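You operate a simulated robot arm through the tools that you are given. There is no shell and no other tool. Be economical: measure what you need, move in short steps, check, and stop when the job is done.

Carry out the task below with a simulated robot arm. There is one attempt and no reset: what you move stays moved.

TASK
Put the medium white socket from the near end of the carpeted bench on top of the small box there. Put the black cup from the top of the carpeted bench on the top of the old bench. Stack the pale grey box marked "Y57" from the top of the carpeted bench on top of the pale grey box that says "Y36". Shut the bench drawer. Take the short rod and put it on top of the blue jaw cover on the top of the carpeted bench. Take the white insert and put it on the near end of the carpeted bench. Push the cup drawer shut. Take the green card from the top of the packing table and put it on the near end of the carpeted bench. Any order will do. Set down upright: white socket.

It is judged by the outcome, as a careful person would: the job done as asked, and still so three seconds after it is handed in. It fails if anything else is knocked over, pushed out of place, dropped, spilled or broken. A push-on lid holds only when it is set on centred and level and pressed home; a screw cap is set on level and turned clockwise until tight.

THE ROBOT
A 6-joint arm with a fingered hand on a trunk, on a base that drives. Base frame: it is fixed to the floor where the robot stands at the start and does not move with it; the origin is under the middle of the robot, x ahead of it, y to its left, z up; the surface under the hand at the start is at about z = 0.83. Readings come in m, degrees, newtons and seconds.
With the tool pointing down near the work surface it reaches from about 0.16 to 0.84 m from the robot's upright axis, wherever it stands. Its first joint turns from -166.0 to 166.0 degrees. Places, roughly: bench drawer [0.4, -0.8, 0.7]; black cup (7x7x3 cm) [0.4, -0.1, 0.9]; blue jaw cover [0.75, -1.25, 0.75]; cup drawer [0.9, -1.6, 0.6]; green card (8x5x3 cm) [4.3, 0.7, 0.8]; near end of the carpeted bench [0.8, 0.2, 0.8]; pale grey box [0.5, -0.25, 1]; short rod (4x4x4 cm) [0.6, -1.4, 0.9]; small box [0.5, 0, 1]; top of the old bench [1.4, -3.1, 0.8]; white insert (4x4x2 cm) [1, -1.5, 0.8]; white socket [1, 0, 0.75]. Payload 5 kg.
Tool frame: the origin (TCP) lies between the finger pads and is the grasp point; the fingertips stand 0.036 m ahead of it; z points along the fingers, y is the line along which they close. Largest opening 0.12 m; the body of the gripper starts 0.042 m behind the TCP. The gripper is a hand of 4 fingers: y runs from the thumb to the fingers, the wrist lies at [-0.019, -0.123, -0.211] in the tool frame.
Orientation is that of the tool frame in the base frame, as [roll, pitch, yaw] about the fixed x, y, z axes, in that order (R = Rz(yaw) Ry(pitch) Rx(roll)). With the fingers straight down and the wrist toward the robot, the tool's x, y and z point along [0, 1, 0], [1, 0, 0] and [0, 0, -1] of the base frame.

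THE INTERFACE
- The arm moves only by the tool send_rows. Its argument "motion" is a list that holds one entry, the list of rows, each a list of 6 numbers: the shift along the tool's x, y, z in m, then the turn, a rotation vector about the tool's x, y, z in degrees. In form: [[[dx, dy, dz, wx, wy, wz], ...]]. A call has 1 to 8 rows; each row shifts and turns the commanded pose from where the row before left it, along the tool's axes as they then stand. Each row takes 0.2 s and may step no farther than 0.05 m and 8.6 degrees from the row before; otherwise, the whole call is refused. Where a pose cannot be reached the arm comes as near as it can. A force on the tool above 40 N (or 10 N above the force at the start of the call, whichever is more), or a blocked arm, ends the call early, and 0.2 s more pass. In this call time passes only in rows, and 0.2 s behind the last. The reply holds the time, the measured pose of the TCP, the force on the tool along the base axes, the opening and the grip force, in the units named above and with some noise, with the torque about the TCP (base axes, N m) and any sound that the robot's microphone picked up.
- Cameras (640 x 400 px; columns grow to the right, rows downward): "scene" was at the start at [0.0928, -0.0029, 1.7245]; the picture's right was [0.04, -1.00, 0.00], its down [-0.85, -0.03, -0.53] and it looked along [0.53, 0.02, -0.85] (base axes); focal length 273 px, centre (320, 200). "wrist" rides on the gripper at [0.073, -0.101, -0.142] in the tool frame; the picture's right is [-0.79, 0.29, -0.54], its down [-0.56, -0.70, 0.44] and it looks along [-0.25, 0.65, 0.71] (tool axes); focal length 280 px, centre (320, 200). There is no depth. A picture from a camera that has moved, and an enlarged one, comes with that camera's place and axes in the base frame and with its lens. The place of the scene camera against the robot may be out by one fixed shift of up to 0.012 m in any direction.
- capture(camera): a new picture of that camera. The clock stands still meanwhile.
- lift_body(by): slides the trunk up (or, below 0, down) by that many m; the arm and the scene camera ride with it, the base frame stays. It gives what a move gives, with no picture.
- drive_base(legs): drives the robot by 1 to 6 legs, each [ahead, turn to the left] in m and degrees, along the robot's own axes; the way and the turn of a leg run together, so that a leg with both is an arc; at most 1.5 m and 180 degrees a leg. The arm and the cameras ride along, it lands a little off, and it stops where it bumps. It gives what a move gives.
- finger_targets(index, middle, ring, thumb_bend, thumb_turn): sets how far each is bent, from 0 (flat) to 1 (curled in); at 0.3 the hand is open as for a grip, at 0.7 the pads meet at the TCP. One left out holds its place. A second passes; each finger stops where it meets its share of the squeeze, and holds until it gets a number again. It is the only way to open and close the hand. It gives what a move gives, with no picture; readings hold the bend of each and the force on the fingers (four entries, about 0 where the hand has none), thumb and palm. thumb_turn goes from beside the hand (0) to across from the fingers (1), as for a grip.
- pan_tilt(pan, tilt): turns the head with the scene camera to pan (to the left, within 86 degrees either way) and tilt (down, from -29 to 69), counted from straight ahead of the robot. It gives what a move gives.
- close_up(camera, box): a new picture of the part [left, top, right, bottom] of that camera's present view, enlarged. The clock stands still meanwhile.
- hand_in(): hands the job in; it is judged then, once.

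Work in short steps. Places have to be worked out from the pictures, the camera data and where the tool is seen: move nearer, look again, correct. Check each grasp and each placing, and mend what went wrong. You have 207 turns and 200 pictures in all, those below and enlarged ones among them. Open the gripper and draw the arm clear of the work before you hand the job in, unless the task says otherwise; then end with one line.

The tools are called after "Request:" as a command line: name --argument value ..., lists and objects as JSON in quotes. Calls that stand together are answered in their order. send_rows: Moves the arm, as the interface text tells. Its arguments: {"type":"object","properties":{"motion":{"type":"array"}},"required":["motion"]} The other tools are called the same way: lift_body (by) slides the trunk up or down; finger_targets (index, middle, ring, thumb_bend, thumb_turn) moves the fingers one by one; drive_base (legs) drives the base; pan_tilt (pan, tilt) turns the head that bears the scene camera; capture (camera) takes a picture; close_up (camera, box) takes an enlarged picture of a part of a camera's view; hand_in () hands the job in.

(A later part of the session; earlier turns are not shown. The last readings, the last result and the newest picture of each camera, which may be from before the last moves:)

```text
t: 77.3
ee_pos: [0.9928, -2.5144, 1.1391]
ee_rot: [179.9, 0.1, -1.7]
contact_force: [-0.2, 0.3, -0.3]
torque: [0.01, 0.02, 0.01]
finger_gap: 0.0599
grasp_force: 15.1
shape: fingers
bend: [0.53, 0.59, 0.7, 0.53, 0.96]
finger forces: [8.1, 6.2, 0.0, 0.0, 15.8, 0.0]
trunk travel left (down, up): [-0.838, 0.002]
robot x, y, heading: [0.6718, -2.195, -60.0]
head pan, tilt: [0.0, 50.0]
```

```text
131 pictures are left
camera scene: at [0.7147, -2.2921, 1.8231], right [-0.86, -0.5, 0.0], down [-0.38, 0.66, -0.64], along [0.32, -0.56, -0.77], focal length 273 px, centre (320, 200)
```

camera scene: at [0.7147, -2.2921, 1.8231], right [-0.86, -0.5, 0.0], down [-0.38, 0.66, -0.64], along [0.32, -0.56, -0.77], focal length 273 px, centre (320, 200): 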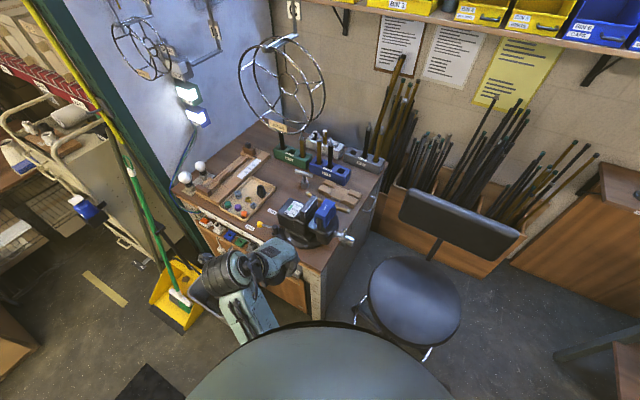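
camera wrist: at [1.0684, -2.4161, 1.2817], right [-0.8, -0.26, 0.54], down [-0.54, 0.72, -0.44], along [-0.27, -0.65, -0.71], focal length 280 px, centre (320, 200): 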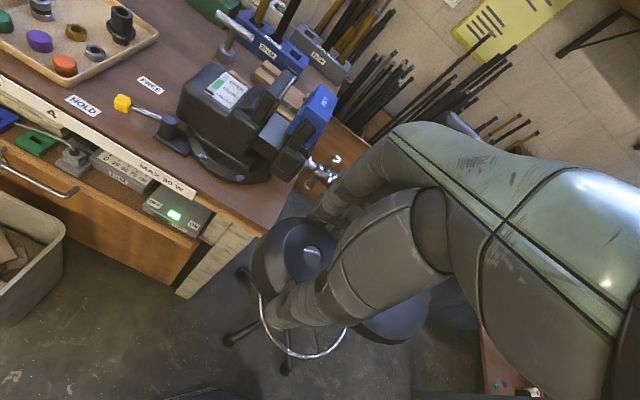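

The spot (1.33,-2.97) between tray and vise is confirmed. Move the base a little nearer: to about (0.88,-2.32).

Request:
drive_base --legs '[[0, 29], [0.25, 0], [0, -29]]'

Request:
capture --camera "scene"

Request:
capture --camera "wrist"

```text
t: 82.5
ee_pos: [1.2073, -2.6443, 1.1379]
ee_rot: [179.9, 0.0, -1.6]
contact_force: [0.4, 0.0, -1.0]
torque: [-0.03, 0.0, 0.02]
finger_gap: 0.0597
grasp_force: 15.1
shape: fingers
bend: [0.53, 0.59, 0.7, 0.53, 0.96]
finger forces: [8.2, 6.1, 0.0, 0.0, 15.6, 0.1]
trunk travel left (down, up): [-0.838, 0.002]
robot x, y, heading: [0.8792, -2.3282, -59.5]
head pan, tilt: [0.0, 50.0]
```

```text
130 pictures are left
camera scene: at [0.9286, -2.4226, 1.823], right [-0.86, -0.51, 0.0], down [-0.39, 0.66, -0.64], along [0.33, -0.55, -0.77], focal length 273 px, centre (320, 200)
```

scene: 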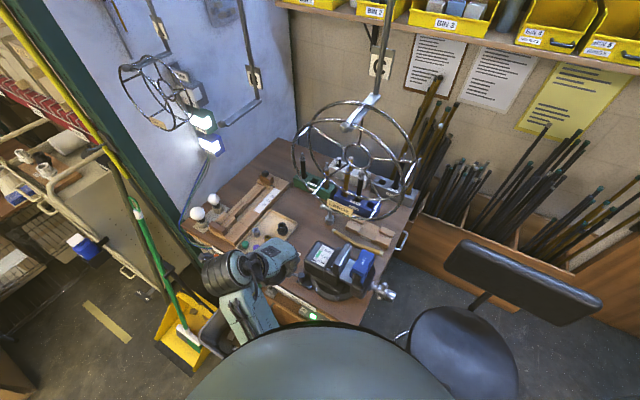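

```text
129 pictures are left
camera wrist: at [1.2828, -2.5457, 1.2812], right [-0.8, -0.27, 0.54], down [-0.54, 0.72, -0.44], along [-0.27, -0.65, -0.71], focal length 280 px, centre (320, 200)
```

wrist: 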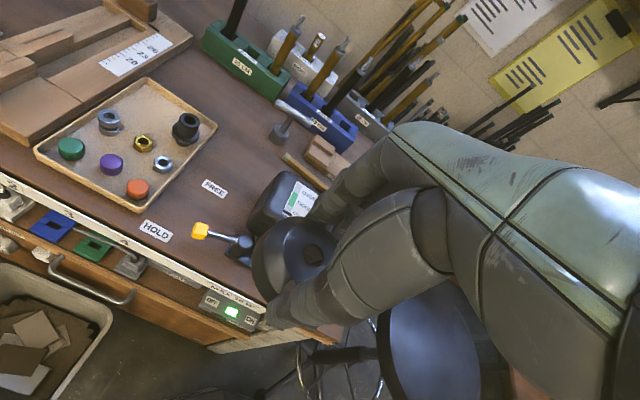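

Clear view of the free spot (just behind the FREE label). Move over it.

Request:
send_rows --motion '[[[0.03, 0.03, 0, 0, 0, 0], [0.03, 0.03, 0, 0, 0, 0], [0.025, 0.04, 0, 0, 0, 0], [0.02, 0.042, 0, 0, 0, 0], [0.01, 0.045, 0, 0, 0, 0], [0.01, 0.045, 0, 0, 0, 0], [0.007, 0.045, 0, 0, 0, 0], [0.0, 0.045, 0, 0, 0, 0]]]'

Request:
capture --camera "wrist"

Request:
capture --camera "scene"

```text
t: 84.3
ee_pos: [1.3299, -2.9728, 1.1371]
ee_rot: [-179.9, 0.0, -1.6]
contact_force: [1.1, 0.2, -0.4]
torque: [-0.01, 0.02, 0.0]
finger_gap: 0.06
grasp_force: 14.8
shape: fingers
bend: [0.53, 0.59, 0.7, 0.53, 0.96]
finger forces: [7.9, 6.2, 0.1, 0.0, 15.3, 0.0]
trunk travel left (down, up): [-0.838, 0.002]
robot x, y, heading: [0.8793, -2.3233, -59.7]
head pan, tilt: [0.0, 50.0]
```

```text
128 pictures are left
camera wrist: at [1.4048, -2.8744, 1.2815], right [-0.8, -0.27, 0.54], down [-0.54, 0.72, -0.44], along [-0.27, -0.64, -0.72], focal length 280 px, centre (320, 200)
```

wrist: 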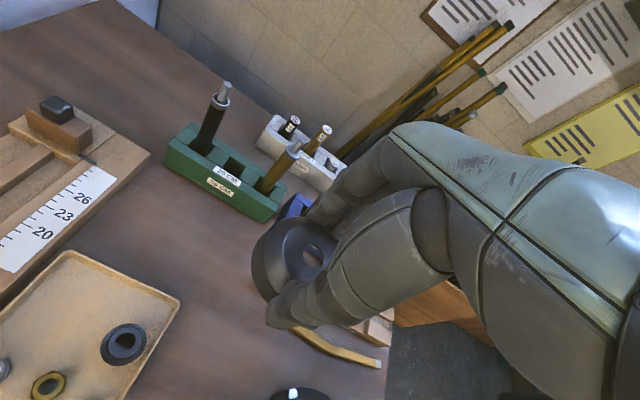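

```text
127 pictures are left
camera scene: at [0.9283, -2.4256, 1.8228], right [-0.86, -0.51, 0.0], down [-0.39, 0.66, -0.64], along [0.33, -0.55, -0.77], focal length 273 px, centre (320, 200)
```

scene: 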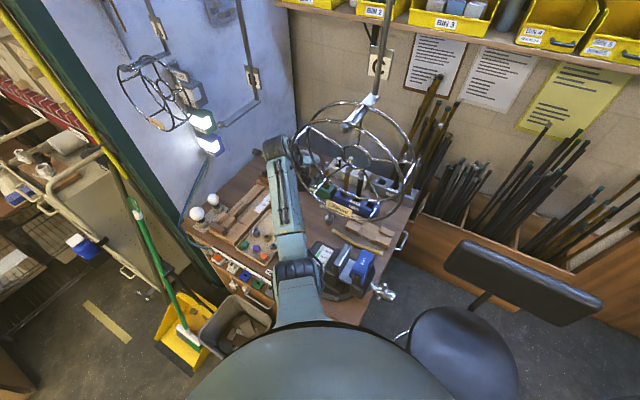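

To keep off the T-handle I shift 4 cm toward the front, then lower (trunk back to normal height, then the arm).

Request:
send_rows --motion '[[[0.004, -0.042, 0, 0, 0, 0]]]'

Request:
lift_body --by -0.088

Request:
send_rows --motion '[[[0, 0, 0.04, 0, 0, 0], [0, 0, 0.04, 0, 0, 0]]]'

Request:
capture --camera "wrist"

Request:
close_up --camera "scene" --box '[180, 120, 440, 330]'

```text
t: 84.7
ee_pos: [1.3348, -2.9257, 1.1406]
ee_rot: [179.8, -0.1, -1.6]
contact_force: [0.5, 0.8, -0.3]
torque: [-0.05, 0.02, -0.02]
finger_gap: 0.0597
grasp_force: 14.7
shape: fingers
bend: [0.53, 0.59, 0.7, 0.53, 0.96]
finger forces: [8.1, 6.2, 0.0, 0.0, 15.7, 0.1]
trunk travel left (down, up): [-0.838, 0.002]
robot x, y, heading: [0.8812, -2.3253, -59.5]
head pan, tilt: [0.0, 50.0]
```

```text
t: 85.9
ee_pos: [1.3352, -2.9286, 1.0517]
ee_rot: [-180.0, 0.0, -1.6]
contact_force: [1.2, -1.1, -1.0]
torque: [0.03, 0.02, -0.03]
finger_gap: 0.0599
grasp_force: 15.2
shape: fingers
bend: [0.53, 0.59, 0.7, 0.53, 0.96]
finger forces: [8.1, 6.3, 0.1, 0.1, 15.7, 0.0]
trunk travel left (down, up): [-0.75, 0.09]
robot x, y, heading: [0.8796, -2.327, -59.5]
head pan, tilt: [0.0, 50.0]
```

```text
t: 86.5
ee_pos: [1.335, -2.9283, 0.9718]
ee_rot: [180.0, -0.1, -1.6]
contact_force: [0.1, 0.0, -0.6]
torque: [-0.01, 0.0, -0.01]
finger_gap: 0.0595
grasp_force: 14.2
shape: fingers
bend: [0.53, 0.59, 0.7, 0.53, 0.96]
finger forces: [8.0, 6.2, 0.0, 0.1, 15.4, 0.0]
trunk travel left (down, up): [-0.75, 0.09]
robot x, y, heading: [0.8797, -2.3233, -59.5]
head pan, tilt: [0.0, 50.0]
```

```text
126 pictures are left
camera wrist: at [1.4092, -2.8293, 1.1141], right [-0.8, -0.27, 0.54], down [-0.54, 0.72, -0.44], along [-0.27, -0.65, -0.71], focal length 280 px, centre (320, 200)
```

wrist: 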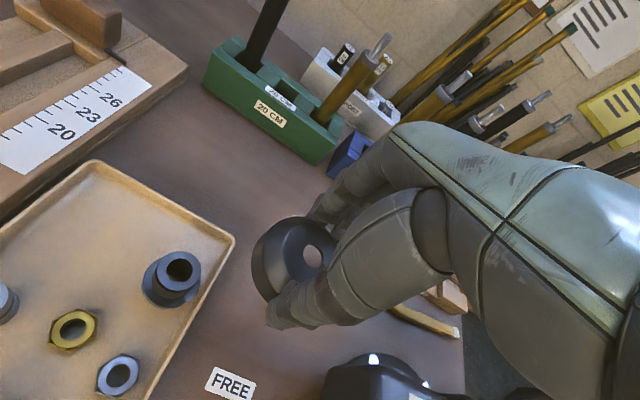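

```text
1.90 times, centred on (310, 225) of scene
camera zoom: at [0.9289, -2.4233, 1.7351], right [-0.86, -0.51, 0.0], down [-0.39, 0.66, -0.64], along [0.33, -0.55, -0.77], focal length 520 px, centre (339, 152)
```

zoom: 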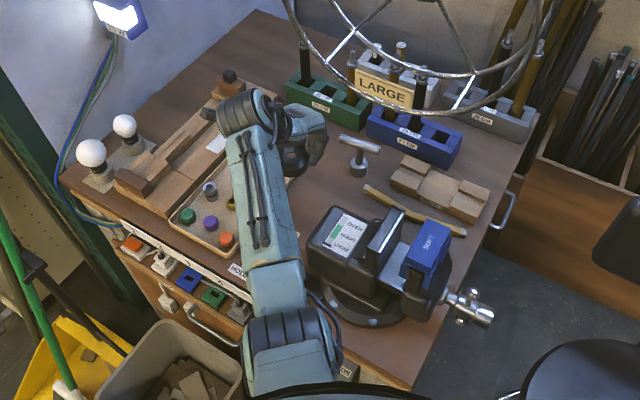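

Space is clear. Lower further toward the surface, watching the force.

Request:
send_rows --motion '[[[0, 0, 0.04, 0, 0, 0], [0, 0, 0.03, 0, 0, 0], [0, 0, 0.02, 0, 0, 0]]]'

Request:
send_rows --motion '[[[0, 0, 0.012, 0, 0, 0]]]'

Request:
close_up --camera "wrist" --box '[160, 160, 480, 400]'

```text
t: 87.3
ee_pos: [1.3352, -2.9272, 0.8811]
ee_rot: [-180.0, 0.1, -1.6]
contact_force: [1.7, 0.4, -0.7]
torque: [-0.02, 0.0, 0.04]
finger_gap: 0.0599
grasp_force: 14.4
shape: fingers
bend: [0.53, 0.59, 0.7, 0.53, 0.96]
finger forces: [7.9, 6.2, 0.0, 0.0, 15.3, 0.0]
trunk travel left (down, up): [-0.75, 0.09]
robot x, y, heading: [0.8811, -2.3262, -59.5]
head pan, tilt: [0.0, 50.0]
```

```text
t: 87.7
ee_pos: [1.3363, -2.9287, 0.8681]
ee_rot: [180.0, 0.0, -1.6]
contact_force: [0.2, -0.2, 0.9]
torque: [0.01, 0.02, -0.02]
finger_gap: 0.0599
grasp_force: 14.3
shape: fingers
bend: [0.53, 0.59, 0.7, 0.53, 0.96]
finger forces: [7.9, 6.2, 0.0, 0.0, 15.3, 0.1]
trunk travel left (down, up): [-0.75, 0.09]
robot x, y, heading: [0.8804, -2.3226, -59.6]
head pan, tilt: [0.0, 50.0]
```

```text
1.67 times, centred on (320, 280) of wrist
camera zoom: at [1.411, -2.8286, 1.0114], right [-0.8, -0.27, 0.54], down [-0.54, 0.72, -0.44], along [-0.27, -0.65, -0.71], focal length 467 px, centre (320, 67)
```

zoom: 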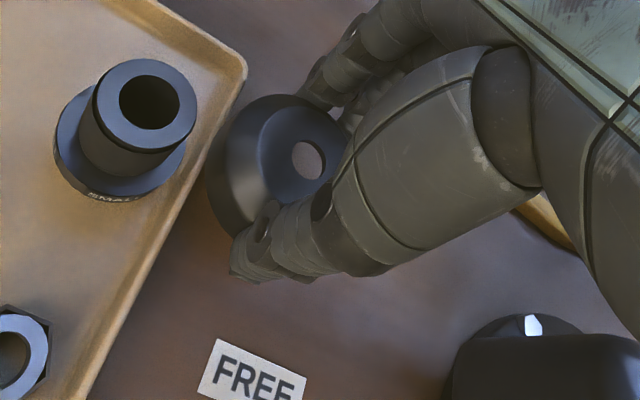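

The cup is close to the tray rim; shift 1.3 cm away from it, then settle down.

Request:
send_rows --motion '[[[-0.013, 0.0, 0, 0, 0, 0], [0, 0, 0.01, 0, 0, 0]]]'

Request:
send_rows --motion '[[[0, 0, 0.008, 0, 0, 0]]]'

Request:
send_rows --motion '[[[0, 0, 0.005, 0, 0, 0]]]'

```text
t: 88.3
ee_pos: [1.3203, -2.9288, 0.8584]
ee_rot: [-179.9, 0.0, -1.6]
contact_force: [0.1, -0.1, -0.2]
torque: [-0.02, 0.02, -0.01]
finger_gap: 0.0599
grasp_force: 14.8
shape: fingers
bend: [0.53, 0.59, 0.7, 0.53, 0.96]
finger forces: [8.0, 6.1, 0.0, 0.0, 15.4, 0.0]
trunk travel left (down, up): [-0.75, 0.09]
robot x, y, heading: [0.881, -2.3238, -59.8]
head pan, tilt: [0.0, 50.0]
```

```text
t: 88.7
ee_pos: [1.3204, -2.9289, 0.8504]
ee_rot: [-180.0, 0.0, -1.6]
contact_force: [0.1, 0.0, -1.1]
torque: [0.03, 0.01, 0.0]
finger_gap: 0.0596
grasp_force: 15.0
shape: fingers
bend: [0.53, 0.59, 0.7, 0.53, 0.96]
finger forces: [8.0, 6.2, 0.1, 0.1, 15.2, 0.1]
trunk travel left (down, up): [-0.75, 0.09]
robot x, y, heading: [0.8795, -2.3215, -59.7]
head pan, tilt: [0.0, 50.0]
```

```text
t: 89.1
ee_pos: [1.3213, -2.9291, 0.8457]
ee_rot: [-179.9, 0.1, -1.6]
contact_force: [0.2, -0.1, -1.5]
torque: [0.02, 0.01, -0.04]
finger_gap: 0.0597
grasp_force: 14.7
shape: fingers
bend: [0.53, 0.59, 0.7, 0.53, 0.96]
finger forces: [7.9, 6.2, 0.0, 0.1, 15.3, 0.1]
trunk travel left (down, up): [-0.75, 0.09]
robot x, y, heading: [0.8804, -2.323, -59.6]
head pan, tilt: [0.0, 50.0]
```

No contact yet; continue in small steps.

Request:
send_rows --motion '[[[0, 0, 0.005, 0, 0, 0]]]'

Request:
send_rows --motion '[[[0, 0, 0.004, 0, 0, 0]]]'

Request:
send_rows --motion '[[[0, 0, 0.004, 0, 0, 0]]]'

Request:
close_up --camera "wrist" --box '[160, 160, 480, 400]'

```text
t: 89.5
ee_pos: [1.3214, -2.9274, 0.8434]
ee_rot: [179.9, -0.1, -1.6]
contact_force: [-0.1, -1.1, 3.4]
torque: [-0.16, 0.04, 0.0]
finger_gap: 0.06
grasp_force: 15.0
shape: fingers
bend: [0.53, 0.59, 0.7, 0.53, 0.96]
finger forces: [8.5, 7.4, 0.0, 0.0, 15.9, 0.1]
trunk travel left (down, up): [-0.75, 0.09]
robot x, y, heading: [0.8809, -2.3284, -59.6]
head pan, tilt: [0.0, 50.0]
```

```text
t: 89.9
ee_pos: [1.3214, -2.9288, 0.8417]
ee_rot: [179.7, -0.3, -1.5]
contact_force: [-1.3, -1.4, 18.1]
torque: [-0.34, 0.13, -0.02]
finger_gap: 0.0598
grasp_force: 20.0
shape: fingers
bend: [0.53, 0.58, 0.7, 0.53, 0.96]
finger forces: [8.7, 14.3, 0.1, 0.0, 16.5, 0.0]
trunk travel left (down, up): [-0.75, 0.09]
robot x, y, heading: [0.8791, -2.3254, -59.7]
head pan, tilt: [0.0, 50.0]
```

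```text
t: 90.3
ee_pos: [1.3219, -2.9305, 0.8407]
ee_rot: [179.5, -0.5, -1.6]
contact_force: [-3.5, -2.8, 38.2]
torque: [-0.49, 0.2, -0.05]
finger_gap: 0.0597
grasp_force: 24.9
shape: fingers
bend: [0.54, 0.58, 0.7, 0.53, 0.96]
finger forces: [9.2, 23.1, 0.1, 0.0, 17.2, 0.1]
trunk travel left (down, up): [-0.75, 0.09]
robot x, y, heading: [0.8819, -2.3264, -59.5]
head pan, tilt: [0.0, 50.0]
```

```text
1.67 times, centred on (320, 280) of wrist
camera zoom: at [1.3953, -2.8289, 0.983], right [-0.8, -0.26, 0.54], down [-0.54, 0.71, -0.46], along [-0.26, -0.65, -0.71], focal length 467 px, centre (320, 67)
```

zoom: 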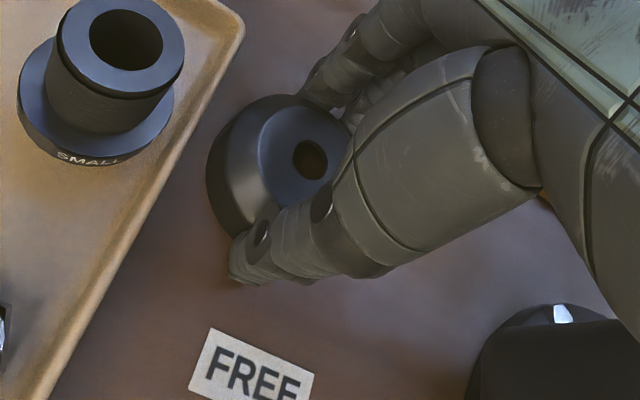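

On the surface. Relieve the press, open, and raise.

Request:
send_rows --motion '[[[0, 0, -0.008, 0, 0, 0]]]'

Request:
finger_targets --index 0.42 --middle 0.42 --ring 0.42 --thumb_bend 0.42

Request:
close_up --camera "wrist" --box '[160, 160, 480, 400]'

```text
t: 90.7
ee_pos: [1.3212, -2.9272, 0.8415]
ee_rot: [180.0, 0.0, -1.5]
contact_force: [-0.3, -7.6, 19.5]
torque: [-0.81, 0.14, 0.01]
finger_gap: 0.0596
grasp_force: 20.9
shape: fingers
bend: [0.53, 0.57, 0.7, 0.54, 0.96]
finger forces: [10.2, 18.4, 0.0, 0.0, 14.7, 0.0]
trunk travel left (down, up): [-0.75, 0.09]
robot x, y, heading: [0.8799, -2.3231, -59.4]
head pan, tilt: [0.0, 50.0]
```

```text
t: 91.7
ee_pos: [1.3235, -2.9287, 0.8405]
ee_rot: [-179.9, -0.1, -1.6]
contact_force: [-0.3, 1.9, 5.2]
torque: [-0.12, 0.06, -0.01]
finger_gap: 0.0881
grasp_force: 2.7
shape: fingers
bend: [0.42, 0.44, 0.42, 0.42, 0.97]
finger forces: [0.0, 5.2, 0.0, 0.0, 0.1, 0.0]
trunk travel left (down, up): [-0.75, 0.09]
robot x, y, heading: [0.8827, -2.3248, -59.8]
head pan, tilt: [0.0, 50.0]
```

```text
1.67 times, centred on (320, 280) of wrist
camera zoom: at [1.3968, -2.8285, 0.9834], right [-0.8, -0.27, 0.54], down [-0.54, 0.72, -0.44], along [-0.27, -0.65, -0.71], focal length 467 px, centre (320, 67)
```

zoom: 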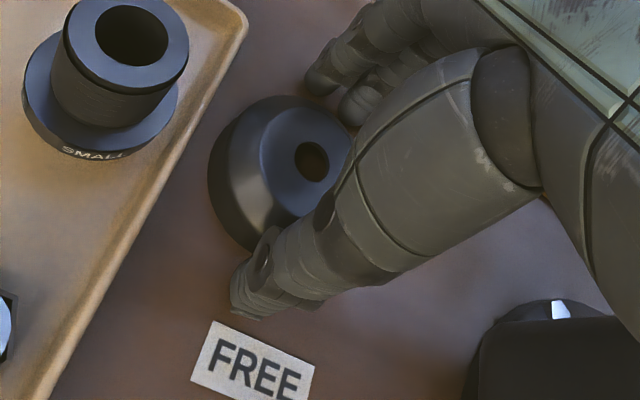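

Released. Raise straight up and check the cup.

Request:
send_rows --motion '[[[0, 0, -0.01, 0, 0, 0], [0, 0, -0.03, 0, 0, 0], [0, 0, -0.04, 0, 0, 0], [0, 0, -0.04, 0, 0, 0], [0, 0, -0.04, 0, 0, 0], [0, 0, -0.04, 0, 0, 0]]]'

Request:
capture --camera "wrist"

```text
t: 93.1
ee_pos: [1.3226, -2.9287, 1.0418]
ee_rot: [179.9, 0.0, -1.6]
contact_force: [0.2, 0.1, 0.7]
torque: [-0.01, 0.01, 0.0]
finger_gap: 0.0879
grasp_force: 0.1
shape: fingers
bend: [0.42, 0.42, 0.42, 0.42, 0.97]
finger forces: [0.0, 0.1, 0.1, 0.0, 0.0, 0.0]
trunk travel left (down, up): [-0.75, 0.09]
robot x, y, heading: [0.8804, -2.3227, -59.8]
head pan, tilt: [0.0, 50.0]
```

```text
121 pictures are left
camera wrist: at [1.3982, -2.829, 1.1853], right [-0.8, -0.27, 0.54], down [-0.54, 0.72, -0.44], along [-0.27, -0.65, -0.71], focal length 280 px, centre (320, 200)
```

wrist: 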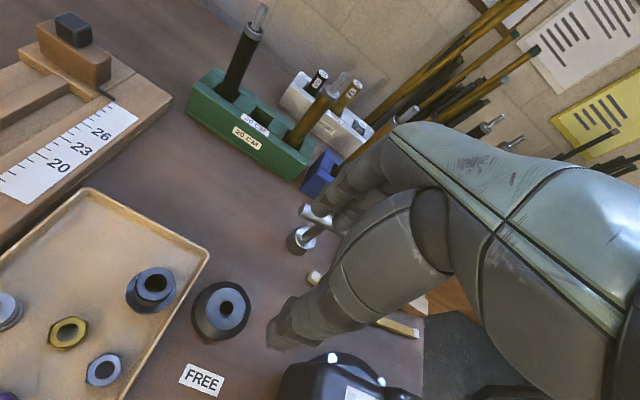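

Cup stands on the old bench. Raise the trunk, retract the arm close to the robot.

Request:
lift_body --by 0.085

Request:
send_rows --motion '[[[0, -0.045, 0, 0, 0, 0], [-0.01, -0.045, 0, 0, 0, 0], [-0.01, -0.045, 0, 0, 0, 0], [-0.02, -0.042, 0, 0, 0, 0], [-0.025, -0.04, 0, 0, 0, 0], [-0.03, -0.035, 0, 0, 0, 0], [-0.03, -0.035, 0, 0, 0, 0], [-0.03, -0.03, 0, 0, 0, 0]]]'

Request:
close_up --camera "scene" --box '[180, 120, 440, 330]'

```text
t: 94.3
ee_pos: [1.322, -2.9277, 1.1269]
ee_rot: [180.0, 0.1, -1.6]
contact_force: [0.5, -0.2, 0.4]
torque: [0.0, 0.01, 0.0]
finger_gap: 0.0876
grasp_force: 0.1
shape: fingers
bend: [0.42, 0.42, 0.42, 0.42, 0.97]
finger forces: [0.0, 0.0, 0.0, 0.0, 0.0, 0.1]
trunk travel left (down, up): [-0.835, 0.005]
robot x, y, heading: [0.8798, -2.3232, -59.8]
head pan, tilt: [0.0, 50.0]
```

```text
t: 96.2
ee_pos: [1.1741, -2.6052, 1.1291]
ee_rot: [180.0, -0.1, -1.7]
contact_force: [-0.6, 0.0, 0.2]
torque: [-0.03, -0.02, -0.02]
finger_gap: 0.088
grasp_force: 0.1
shape: fingers
bend: [0.42, 0.42, 0.42, 0.42, 0.97]
finger forces: [0.1, 0.1, 0.1, 0.0, 0.1, 0.0]
trunk travel left (down, up): [-0.835, 0.005]
robot x, y, heading: [0.8778, -2.3245, -59.6]
head pan, tilt: [0.0, 50.0]
```

```text
1.90 times, centred on (310, 225) of scene
camera zoom: at [0.9259, -2.4216, 1.8202], right [-0.86, -0.51, 0.0], down [-0.39, 0.66, -0.64], along [0.33, -0.56, -0.77], focal length 520 px, centre (339, 152)
```

zoom: 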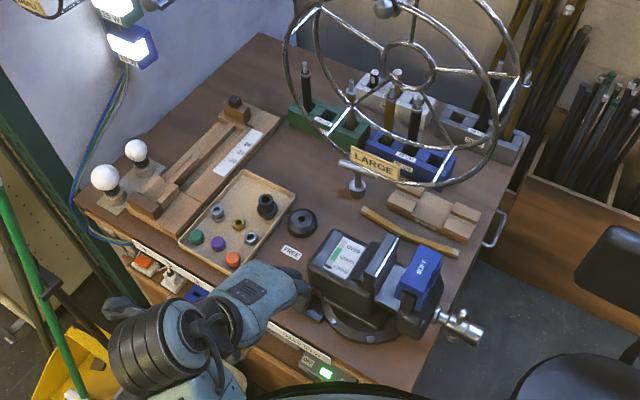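

Cup confirmed. Back away and turn to face the far end of the carpeted bench.

Request:
drive_base --legs '[[-0.12, 0], [0, 150]]'

Request:
capture --camera "scene"

Request:
capture --camera "wrist"

```text
t: 104.8
ee_pos: [0.7113, -1.8247, 1.128]
ee_rot: [180.0, 0.0, 146.8]
contact_force: [-0.2, 0.4, -0.5]
torque: [0.03, 0.02, 0.01]
finger_gap: 0.0881
grasp_force: 0.0
shape: fingers
bend: [0.42, 0.42, 0.42, 0.42, 0.97]
finger forces: [0.0, 0.1, 0.0, 0.0, 0.1, 0.1]
trunk travel left (down, up): [-0.835, 0.005]
robot x, y, heading: [0.817, -2.2167, 89.1]
head pan, tilt: [0.0, 50.0]
```

```text
119 pictures are left
camera scene: at [0.8143, -2.1179, 1.82], right [1.0, -0.02, 0.0], down [-0.01, -0.77, -0.64], along [0.01, 0.64, -0.77], focal length 273 px, centre (320, 200)
```

scene: 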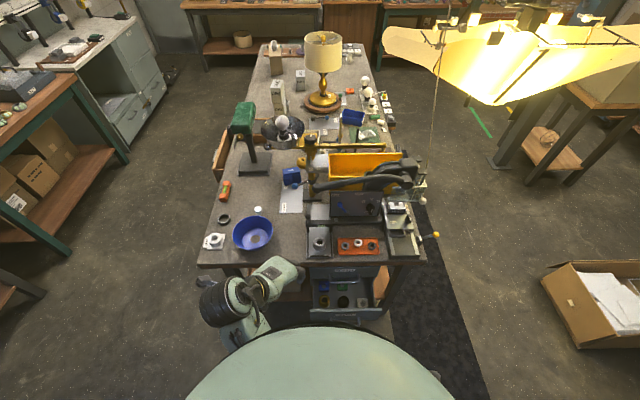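

```text
118 pictures are left
camera wrist: at [0.5954, -1.8705, 1.2708], right [0.82, -0.19, 0.54], down [0.09, -0.89, -0.44], along [0.57, 0.41, -0.71], focal length 280 px, centre (320, 200)
```

wrist: 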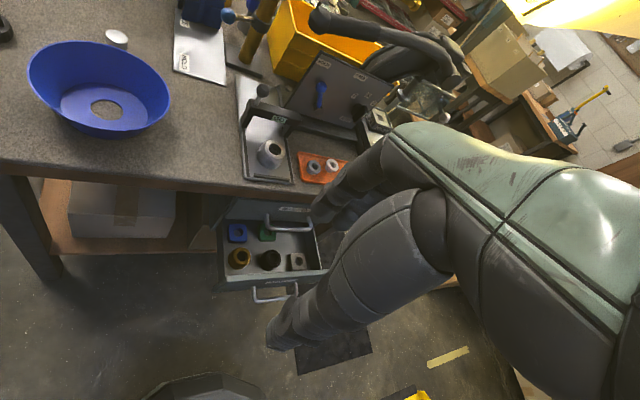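

Zoom on the drawer, the orange tray, and the blue jaw cover / short rod.

Request:
close_up --camera "scene" --box '[290, 190, 450, 330]'

Request:
close_up --camera "scene" --box '[190, 100, 330, 270]'

Request:
close_up --camera "wrist" --box '[180, 80, 400, 320]'

```text
2.86 times, centred on (370, 260) of scene
camera zoom: at [0.8143, -2.1179, 1.82], right [1.0, -0.02, 0.0], down [-0.01, -0.77, -0.64], along [0.01, 0.64, -0.77], focal length 780 px, centre (177, 29)
```

zoom: 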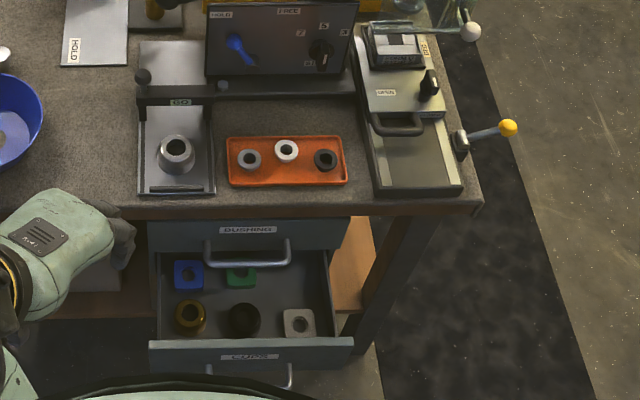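

```text
2.35 times, centred on (260, 185) of scene
camera zoom: at [0.8143, -2.1179, 1.82], right [1.0, -0.02, 0.0], down [-0.01, -0.77, -0.64], along [0.01, 0.64, -0.77], focal length 642 px, centre (461, 235)
```

zoom: 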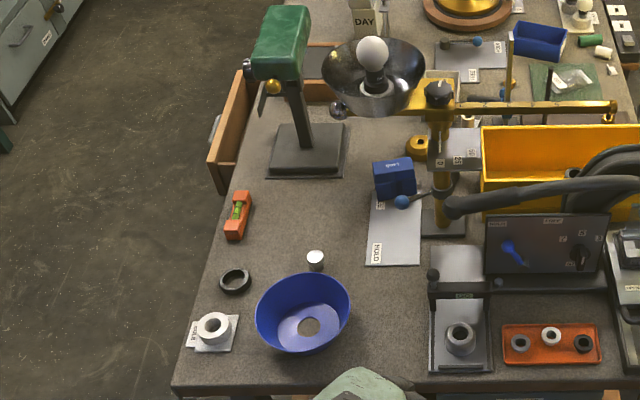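

```text
1.67 times, centred on (290, 200) of wrist
camera zoom: at [0.5954, -1.8705, 1.2708], right [0.82, -0.19, 0.54], down [0.09, -0.89, -0.44], along [0.57, 0.41, -0.71], focal length 467 px, centre (370, 200)
```

zoom: 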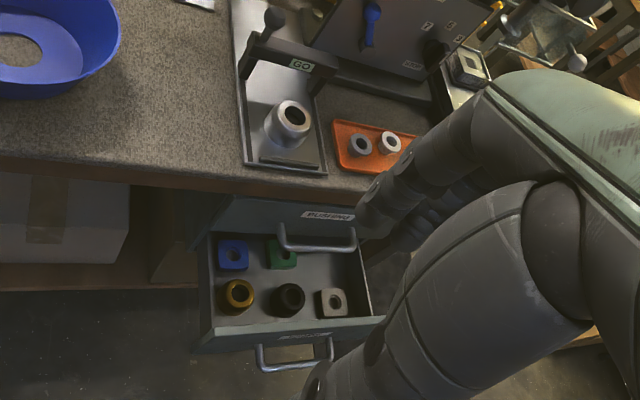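

Candidates: white ring on the orange tray = insert; white cylinder at (0.55,-1.37) = short rod; blue block at (0.69,-1.17) = jaw cover. Zoom tighter to check.

Request:
close_up --camera "scene" --box '[240, 160, 320, 220]'

Request:
close_up --camera "scene" --box '[330, 225, 410, 285]'

Request:
close_up --camera "scene" --box '[280, 110, 410, 210]'

```text
6.67 times, centred on (280, 190) of scene
camera zoom: at [0.8143, -2.1179, 1.82], right [1.0, -0.02, 0.0], down [-0.01, -0.77, -0.64], along [0.01, 0.64, -0.77], focal length 1820 px, centre (587, 267)
```

zoom: 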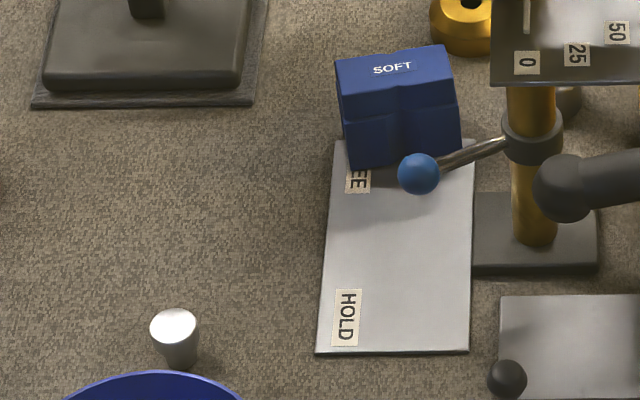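

```text
6.67 times, centred on (370, 255) of scene
camera zoom: at [0.8143, -2.1179, 1.82], right [1.0, -0.02, 0.0], down [-0.01, -0.77, -0.64], along [0.01, 0.64, -0.77], focal length 1820 px, centre (-13, -167)
```

zoom: 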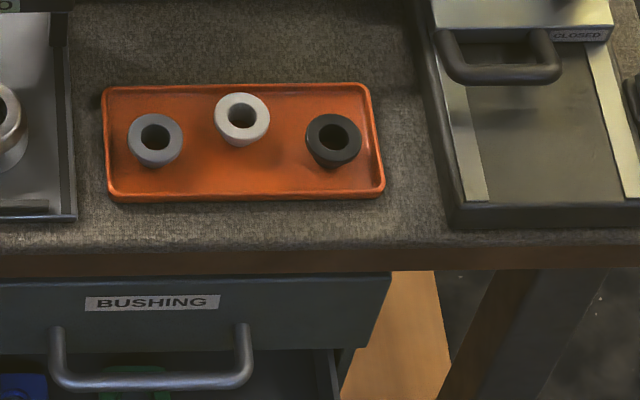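

```text
4.00 times, centred on (345, 160) of scene
camera zoom: at [0.8143, -2.1179, 1.82], right [1.0, -0.02, 0.0], down [-0.01, -0.77, -0.64], along [0.01, 0.64, -0.77], focal length 1092 px, centre (220, 360)
```

zoom: 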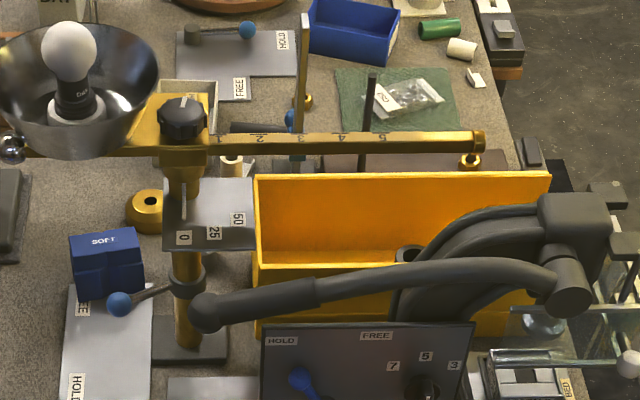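

Items identified. First the cup drawer: I'll push its front in +y with the hand pointing forward. Reposition to about (0.6,-2.35) to gain room.

Request:
drive_base --legs '[[0, -57.5], [-0.25, 0], [0, 28.5]]'

Request:
finger_targets --index 0.7 --middle 0.7 --ring 0.7 --thumb_bend 0.7

Request:
capture --camera "scene"

```text
t: 109.5
ee_pos: [0.9142, -2.0282, 1.1292]
ee_rot: [179.9, -0.1, 89.4]
contact_force: [-0.9, 0.3, 0.2]
torque: [0.06, -0.02, 0.0]
finger_gap: 0.0879
grasp_force: 0.1
shape: fingers
bend: [0.42, 0.42, 0.42, 0.42, 0.97]
finger forces: [0.0, 0.0, 0.0, 0.1, 0.1, 0.1]
trunk travel left (down, up): [-0.835, 0.005]
robot x, y, heading: [0.6406, -2.3259, 31.5]
head pan, tilt: [0.0, 50.0]
stopped in leg 2: the robot was blocked; the commanded pose is now the measured one
```

```text
t: 110.5
ee_pos: [0.9163, -2.0268, 1.1275]
ee_rot: [-180.0, 0.0, 89.4]
contact_force: [-0.1, 0.7, 0.0]
torque: [0.01, -0.02, 0.0]
finger_gap: 0.0055
grasp_force: 0.0
shape: fingers
bend: [0.7, 0.7, 0.7, 0.7, 0.97]
finger forces: [0.0, 0.0, 0.1, 0.0, 0.1, 0.0]
trunk travel left (down, up): [-0.835, 0.005]
robot x, y, heading: [0.6423, -2.3254, 31.5]
head pan, tilt: [0.0, 50.0]
```

```text
111 pictures are left
camera scene: at [0.7277, -2.277, 1.8199], right [0.52, -0.85, 0.0], down [-0.65, -0.4, -0.64], along [0.55, 0.34, -0.77], focal length 273 px, centre (320, 200)
```

scene: 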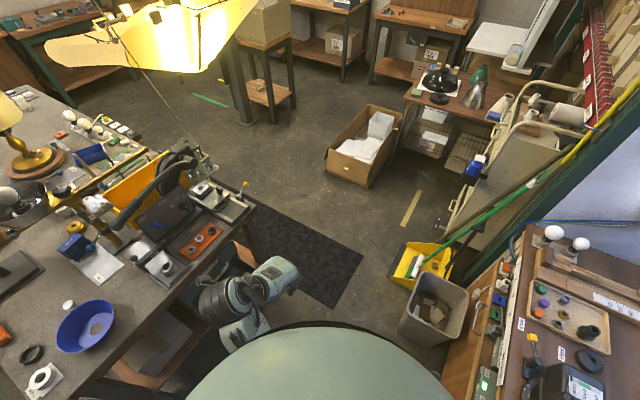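

The base bumped something behind (probably the stool). Look at it.

Request:
pan_tilt --pan -86 --tilt 50

Request:
capture --camera "scene"

```text
t: 112.1
ee_pos: [0.9157, -2.0257, 1.1279]
ee_rot: [-179.9, 0.0, 89.4]
contact_force: [-0.4, 1.3, -0.6]
torque: [0.02, -0.01, -0.03]
finger_gap: 0.0057
grasp_force: 0.1
shape: fingers
bend: [0.7, 0.7, 0.7, 0.7, 0.97]
finger forces: [0.1, 0.0, 0.1, 0.0, 0.0, 0.0]
trunk travel left (down, up): [-0.835, 0.005]
robot x, y, heading: [0.6421, -2.3287, 31.7]
head pan, tilt: [-85.9, 50.0]
```

```text
110 pictures are left
camera scene: at [0.7054, -2.3807, 1.82], right [-0.81, -0.58, 0.0], down [-0.45, 0.62, -0.64], along [0.37, -0.52, -0.77], focal length 273 px, centre (320, 200)
```

scene: 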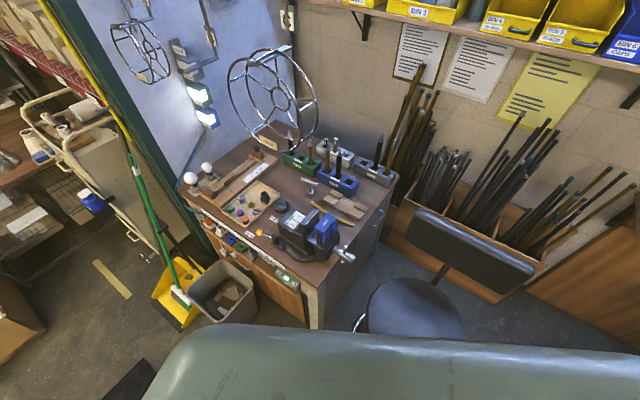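

The stool and old bench look unchanged. Now lower the trunk and tip the hand to point at the drawer front (+y).

Request:
lift_body --by -0.42

Request:
send_rows --motion '[[[0, 0, 0, 0, 8.5, 0], [0, 0, 0, 0, 8.5, 0], [0, 0, 0, 0, 8.5, 0], [0, 0, 0, 0, 8.5, 0], [0, 0, 0, 0, 8.5, 0], [0, 0, 0, 0, 8.5, 0], [0, 0, 0, 0, 8.5, 0], [0, 0, 0, 0, 8.5, 0]]]'

Request:
pan_tilt --pan 45 --tilt 50

Request:
capture --camera "scene"

Request:
capture --camera "wrist"

```text
refused: -0.42 is not a number from -0.4 to 0.4
```

```text
t: 113.1
ee_pos: [0.9145, -1.9352, 1.2055]
ee_rot: [172.4, -42.5, 101.3]
contact_force: [-0.9, -0.7, 0.2]
torque: [0.02, 0.04, 0.0]
finger_gap: 0.0056
grasp_force: 0.0
shape: fingers
bend: [0.7, 0.7, 0.7, 0.7, 0.97]
finger forces: [0.0, 0.0, 0.0, 0.0, 0.0, 0.0]
trunk travel left (down, up): [-0.835, 0.005]
robot x, y, heading: [0.6411, -2.3257, 31.2]
head pan, tilt: [-85.9, 50.0]
stopped in row 5: the arm was blocked; the commanded pose is now the measured one
```

```text
t: 115.2
ee_pos: [0.9171, -1.937, 1.2057]
ee_rot: [172.1, -42.7, 101.3]
contact_force: [0.2, 0.6, -0.2]
torque: [0.06, 0.01, -0.02]
finger_gap: 0.0053
grasp_force: 0.1
shape: fingers
bend: [0.7, 0.7, 0.7, 0.7, 0.97]
finger forces: [0.0, 0.1, 0.0, 0.0, 0.0, 0.0]
trunk travel left (down, up): [-0.835, 0.005]
robot x, y, heading: [0.6435, -2.3248, 31.5]
head pan, tilt: [45.0, 50.0]
```

```text
109 pictures are left
camera scene: at [0.6808, -2.2496, 1.826], right [0.97, -0.23, 0.0], down [-0.18, -0.74, -0.65], along [0.15, 0.63, -0.76], focal length 273 px, centre (320, 200)
```

scene: 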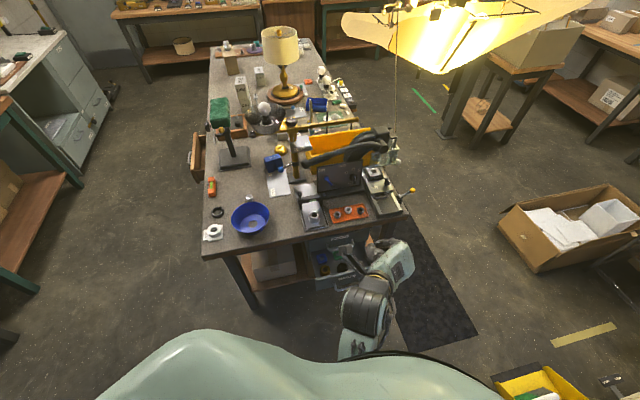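

```text
108 pictures are left
camera wrist: at [0.8062, -1.9916, 1.3494], right [0.4, -0.91, -0.11], down [-0.61, -0.17, -0.77], along [0.68, 0.37, -0.63], focal length 280 px, centre (320, 200)
```

wrist: 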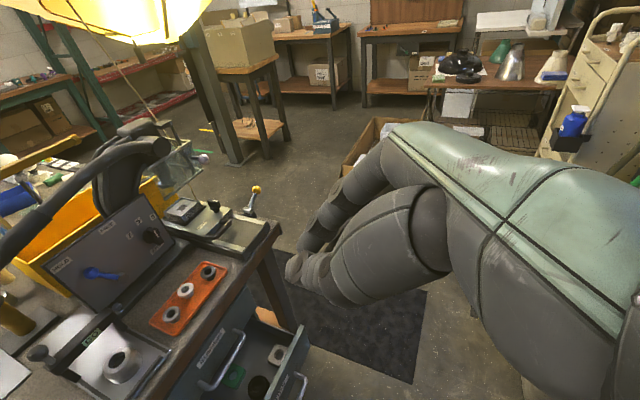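

The wrist reached a limit at about 42° here. Lower the trunk and then the arm, and try further tilt there.

Request:
lift_body --by -0.35

Request:
send_rows --motion '[[[-0.027, 0, 0.03, 0, 0, 0], [-0.027, 0, 0.03, 0, 0, 0], [-0.027, 0, 0.03, 0, 0, 0], [0, 0, 0, 0, 6, 0], [0, 0, 0, 0, 6, 0]]]'

Request:
capture --camera "scene"

Request:
capture --camera "wrist"

```text
t: 118.8
ee_pos: [0.9146, -1.9323, 1.1908]
ee_rot: [173.4, -41.5, 100.8]
contact_force: [-0.2, -0.4, 0.6]
torque: [-0.03, 0.04, 0.03]
finger_gap: 0.0053
grasp_force: 0.1
shape: fingers
bend: [0.7, 0.7, 0.7, 0.7, 0.97]
finger forces: [0.0, 0.0, 0.1, 0.0, 0.1, 0.0]
trunk travel left (down, up): [-0.838, 0.002]
robot x, y, heading: [0.6429, -2.3332, 31.7]
head pan, tilt: [45.0, 50.0]
stopped: the arm was blocked; the commanded pose is now the measured one
```

```text
t: 120.0
ee_pos: [0.9538, -1.8689, 1.1369]
ee_rot: [161.0, -56.8, 112.4]
contact_force: [-0.5, 0.3, 0.2]
torque: [0.0, 0.03, 0.01]
finger_gap: 0.0055
grasp_force: 0.1
shape: fingers
bend: [0.7, 0.7, 0.7, 0.7, 0.98]
finger forces: [0.0, 0.0, 0.1, 0.0, 0.0, 0.0]
trunk travel left (down, up): [-0.838, 0.002]
robot x, y, heading: [0.6398, -2.3301, 31.5]
head pan, tilt: [45.0, 50.0]
stopped in row 5: the arm was blocked; the commanded pose is now the measured one
```

```text
107 pictures are left
camera scene: at [0.6782, -2.243, 1.8243], right [0.97, -0.23, 0.0], down [-0.18, -0.74, -0.64], along [0.15, 0.62, -0.77], focal length 273 px, centre (320, 200)
```

scene: 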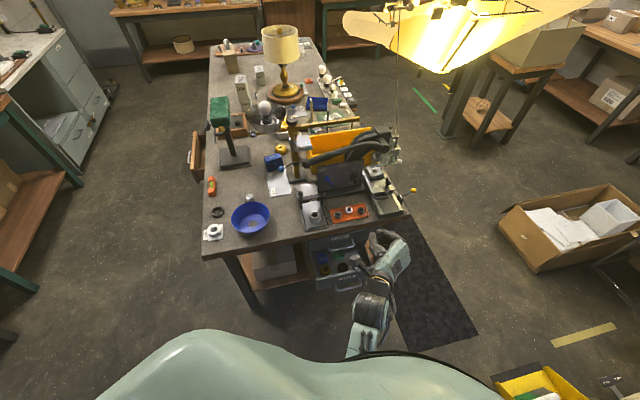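

```text
106 pictures are left
camera wrist: at [0.8396, -1.9648, 1.2539], right [0.45, -0.83, -0.33], down [-0.57, 0.02, -0.82], along [0.69, 0.56, -0.46], focal length 280 px, centre (320, 200)
```

wrist: 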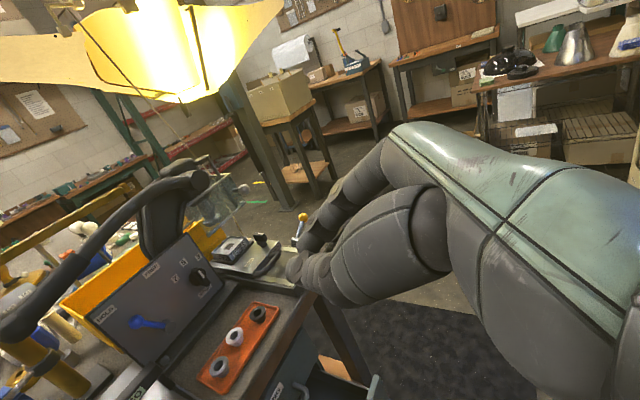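

The trunk move is blocked in this tucked pose. Return the hand to vertical and farther out, then lower the trunk.

Request:
send_rows --motion '[[[0, 0, 0, 0, -8.5, 0], [0, 0, 0, 0, -8.5, 0], [0, 0, 0, 0, -8.5, 0], [0, 0, 0, 0, -8.5, 0], [0, 0, 0, 0, -8.5, 0], [0, 0, 0, 0, -8.5, 0]]]'

Request:
lift_body --by -0.1

```text
t: 121.4
ee_pos: [0.9533, -1.8677, 1.134]
ee_rot: [169.6, -6.9, 97.6]
contact_force: [-0.4, 0.3, -0.9]
torque: [-0.01, 0.0, 0.02]
finger_gap: 0.0052
grasp_force: 0.1
shape: fingers
bend: [0.7, 0.7, 0.7, 0.7, 0.98]
finger forces: [0.0, 0.1, 0.0, 0.0, 0.0, 0.1]
trunk travel left (down, up): [-0.838, 0.002]
robot x, y, heading: [0.6393, -2.3271, 31.7]
head pan, tilt: [45.0, 50.0]
```

```text
t: 122.8
ee_pos: [0.9537, -1.8712, 1.035]
ee_rot: [169.6, -7.0, 97.7]
contact_force: [-0.5, 0.8, -0.7]
torque: [0.02, 0.01, 0.02]
finger_gap: 0.0056
grasp_force: 0.1
shape: fingers
bend: [0.7, 0.7, 0.7, 0.7, 0.98]
finger forces: [0.0, 0.1, 0.0, 0.1, 0.0, 0.0]
trunk travel left (down, up): [-0.738, 0.102]
robot x, y, heading: [0.6386, -2.3289, 31.6]
head pan, tilt: [45.0, 50.0]
```

That works. Back off 8 cm from the drawer, lower the trunk more.

Request:
send_rows --motion '[[[-0.045, 0, 0, 0, 5, 0], [-0.045, 0, 0, 0, 0, 0], [0, 0.03, 0, 5, 0, 0], [0, 0.03, 0, 5, 0, 0]]]'

Request:
lift_body --by -0.3

Request:
capture --camera "scene"

Request:
capture --camera "wrist"

```text
t: 123.8
ee_pos: [1.029, -1.9505, 1.028]
ee_rot: [179.6, -12.1, 98.5]
contact_force: [-0.8, -1.2, 0.2]
torque: [0.01, 0.01, -0.01]
finger_gap: 0.0054
grasp_force: 0.0
shape: fingers
bend: [0.7, 0.7, 0.7, 0.7, 0.98]
finger forces: [0.0, 0.0, 0.1, 0.0, 0.0, 0.0]
trunk travel left (down, up): [-0.738, 0.102]
robot x, y, heading: [0.6391, -2.3303, 31.3]
head pan, tilt: [45.0, 50.0]
```

```text
t: 126.8
ee_pos: [1.0276, -1.9494, 0.7296]
ee_rot: [179.5, -12.0, 98.7]
contact_force: [0.3, 0.6, -0.7]
torque: [0.0, -0.04, -0.03]
finger_gap: 0.0055
grasp_force: 0.1
shape: fingers
bend: [0.7, 0.7, 0.7, 0.7, 0.98]
finger forces: [0.0, 0.0, 0.0, 0.0, 0.0, 0.1]
trunk travel left (down, up): [-0.438, 0.402]
robot x, y, heading: [0.6425, -2.3281, 31.6]
head pan, tilt: [45.0, 50.0]
```

```text
105 pictures are left
camera scene: at [0.6784, -2.2433, 1.4227], right [0.97, -0.23, 0.0], down [-0.18, -0.74, -0.64], along [0.15, 0.62, -0.77], focal length 273 px, centre (320, 200)
```

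scene: 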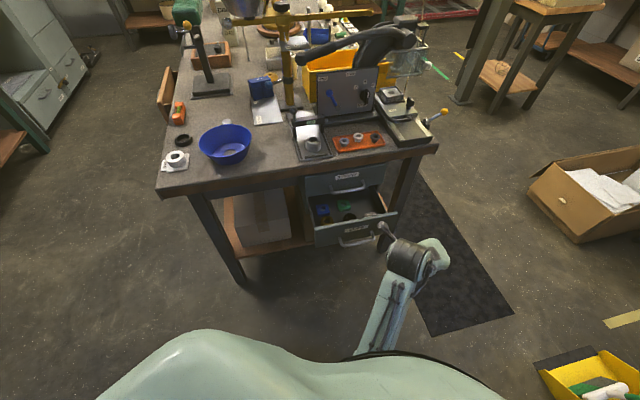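

```text
104 pictures are left
camera wrist: at [0.9195, -1.9234, 0.8831], right [0.41, -0.83, 0.37], down [-0.62, -0.55, -0.56], along [0.67, 0.0, -0.75], focal length 280 px, centre (320, 200)
```

wrist: 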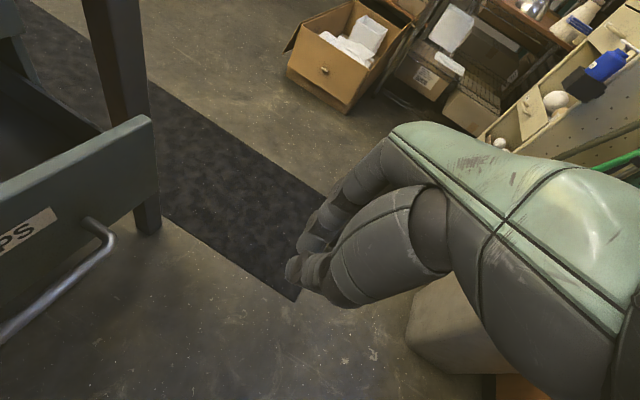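

Drawer front's top edge is at z≈0.70, y≈-1.773. I tilt the hand to ~35° so the fingertips lead, and bring it before the drawer's handle.

Request:
send_rows --motion '[[[0, -0.03, 0, 0, 8, 0], [0, -0.03, 0, 0, 8, 0], [0, -0.03, 0, 0, 8, 0]]]'

Request:
capture --camera "scene"

Request:
capture --camera "wrist"

```text
t: 127.8
ee_pos: [0.9582, -1.9409, 0.7527]
ee_rot: [176.5, -38.4, 100.2]
contact_force: [0.3, -0.7, 0.0]
torque: [-0.01, -0.02, -0.01]
finger_gap: 0.0055
grasp_force: 0.0
shape: fingers
bend: [0.7, 0.7, 0.7, 0.7, 0.98]
finger forces: [0.1, 0.1, 0.1, 0.0, 0.0, 0.0]
trunk travel left (down, up): [-0.438, 0.402]
robot x, y, heading: [0.6407, -2.3259, 31.4]
head pan, tilt: [45.0, 50.0]
stopped in row 3: the arm was blocked; the commanded pose is now the measured one
```

```text
103 pictures are left
camera scene: at [0.6832, -2.238, 1.4228], right [0.97, -0.23, 0.0], down [-0.18, -0.75, -0.64], along [0.15, 0.62, -0.77], focal length 273 px, centre (320, 200)
```

scene: 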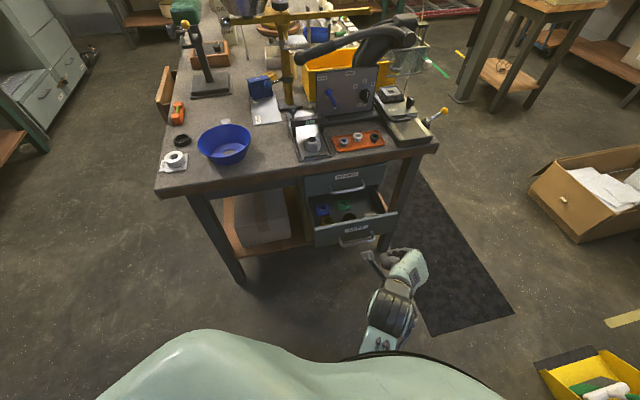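

```text
102 pictures are left
camera wrist: at [0.8554, -1.9875, 0.9049], right [0.42, -0.91, -0.05], down [-0.64, -0.25, -0.73], along [0.65, 0.34, -0.68], focal length 280 px, centre (320, 200)
```

wrist: 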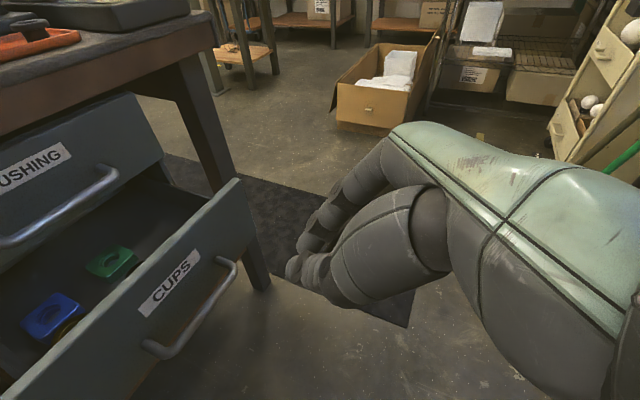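

Aligned. Lower along the tool axis to handle height, a few cm before the handle.

Request:
send_rows --motion '[[[-0.003, -0.003, 0.037, 0, 0, 0], [-0.003, -0.003, 0.037, 0, 0, 0], [-0.003, -0.003, 0.03, 0, 0, 0]]]'

Request:
capture --camera "wrist"

Request:
close_up --camera "scene" --box '[280, 140, 460, 290]'

```text
t: 128.6
ee_pos: [0.9426, -1.8888, 0.6657]
ee_rot: [176.4, -38.3, 100.3]
contact_force: [-1.3, 0.9, 1.0]
torque: [0.0, -0.02, -0.04]
finger_gap: 0.0054
grasp_force: 0.1
shape: fingers
bend: [0.7, 0.7, 0.7, 0.7, 0.98]
finger forces: [0.0, 0.0, 0.0, 0.0, 0.1, 0.1]
trunk travel left (down, up): [-0.438, 0.402]
robot x, y, heading: [0.6421, -2.3277, 31.7]
head pan, tilt: [45.0, 50.0]
```

```text
101 pictures are left
camera wrist: at [0.8385, -1.9348, 0.8178], right [0.42, -0.9, -0.05], down [-0.64, -0.26, -0.73], along [0.64, 0.34, -0.69], focal length 280 px, centre (320, 200)
```

wrist: 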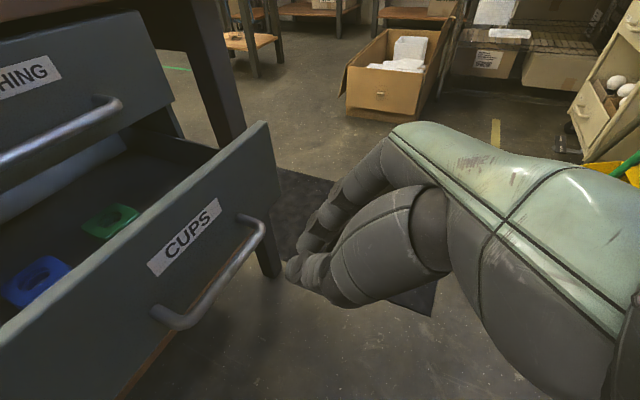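

```text
2.67 times, centred on (370, 215) of scene
camera zoom: at [0.6789, -2.2429, 1.4227], right [0.97, -0.23, 0.0], down [-0.18, -0.74, -0.64], along [0.15, 0.62, -0.77], focal length 728 px, centre (187, 160)
```

zoom: 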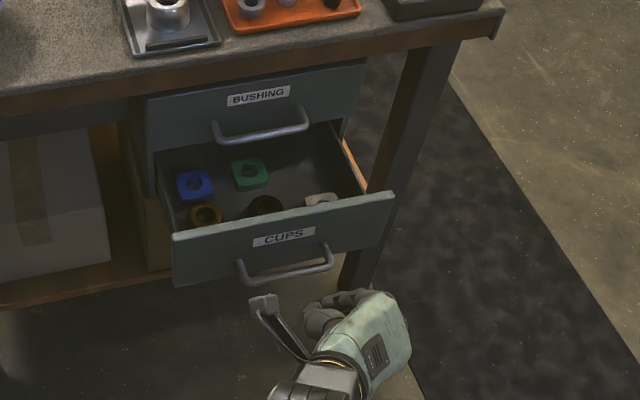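

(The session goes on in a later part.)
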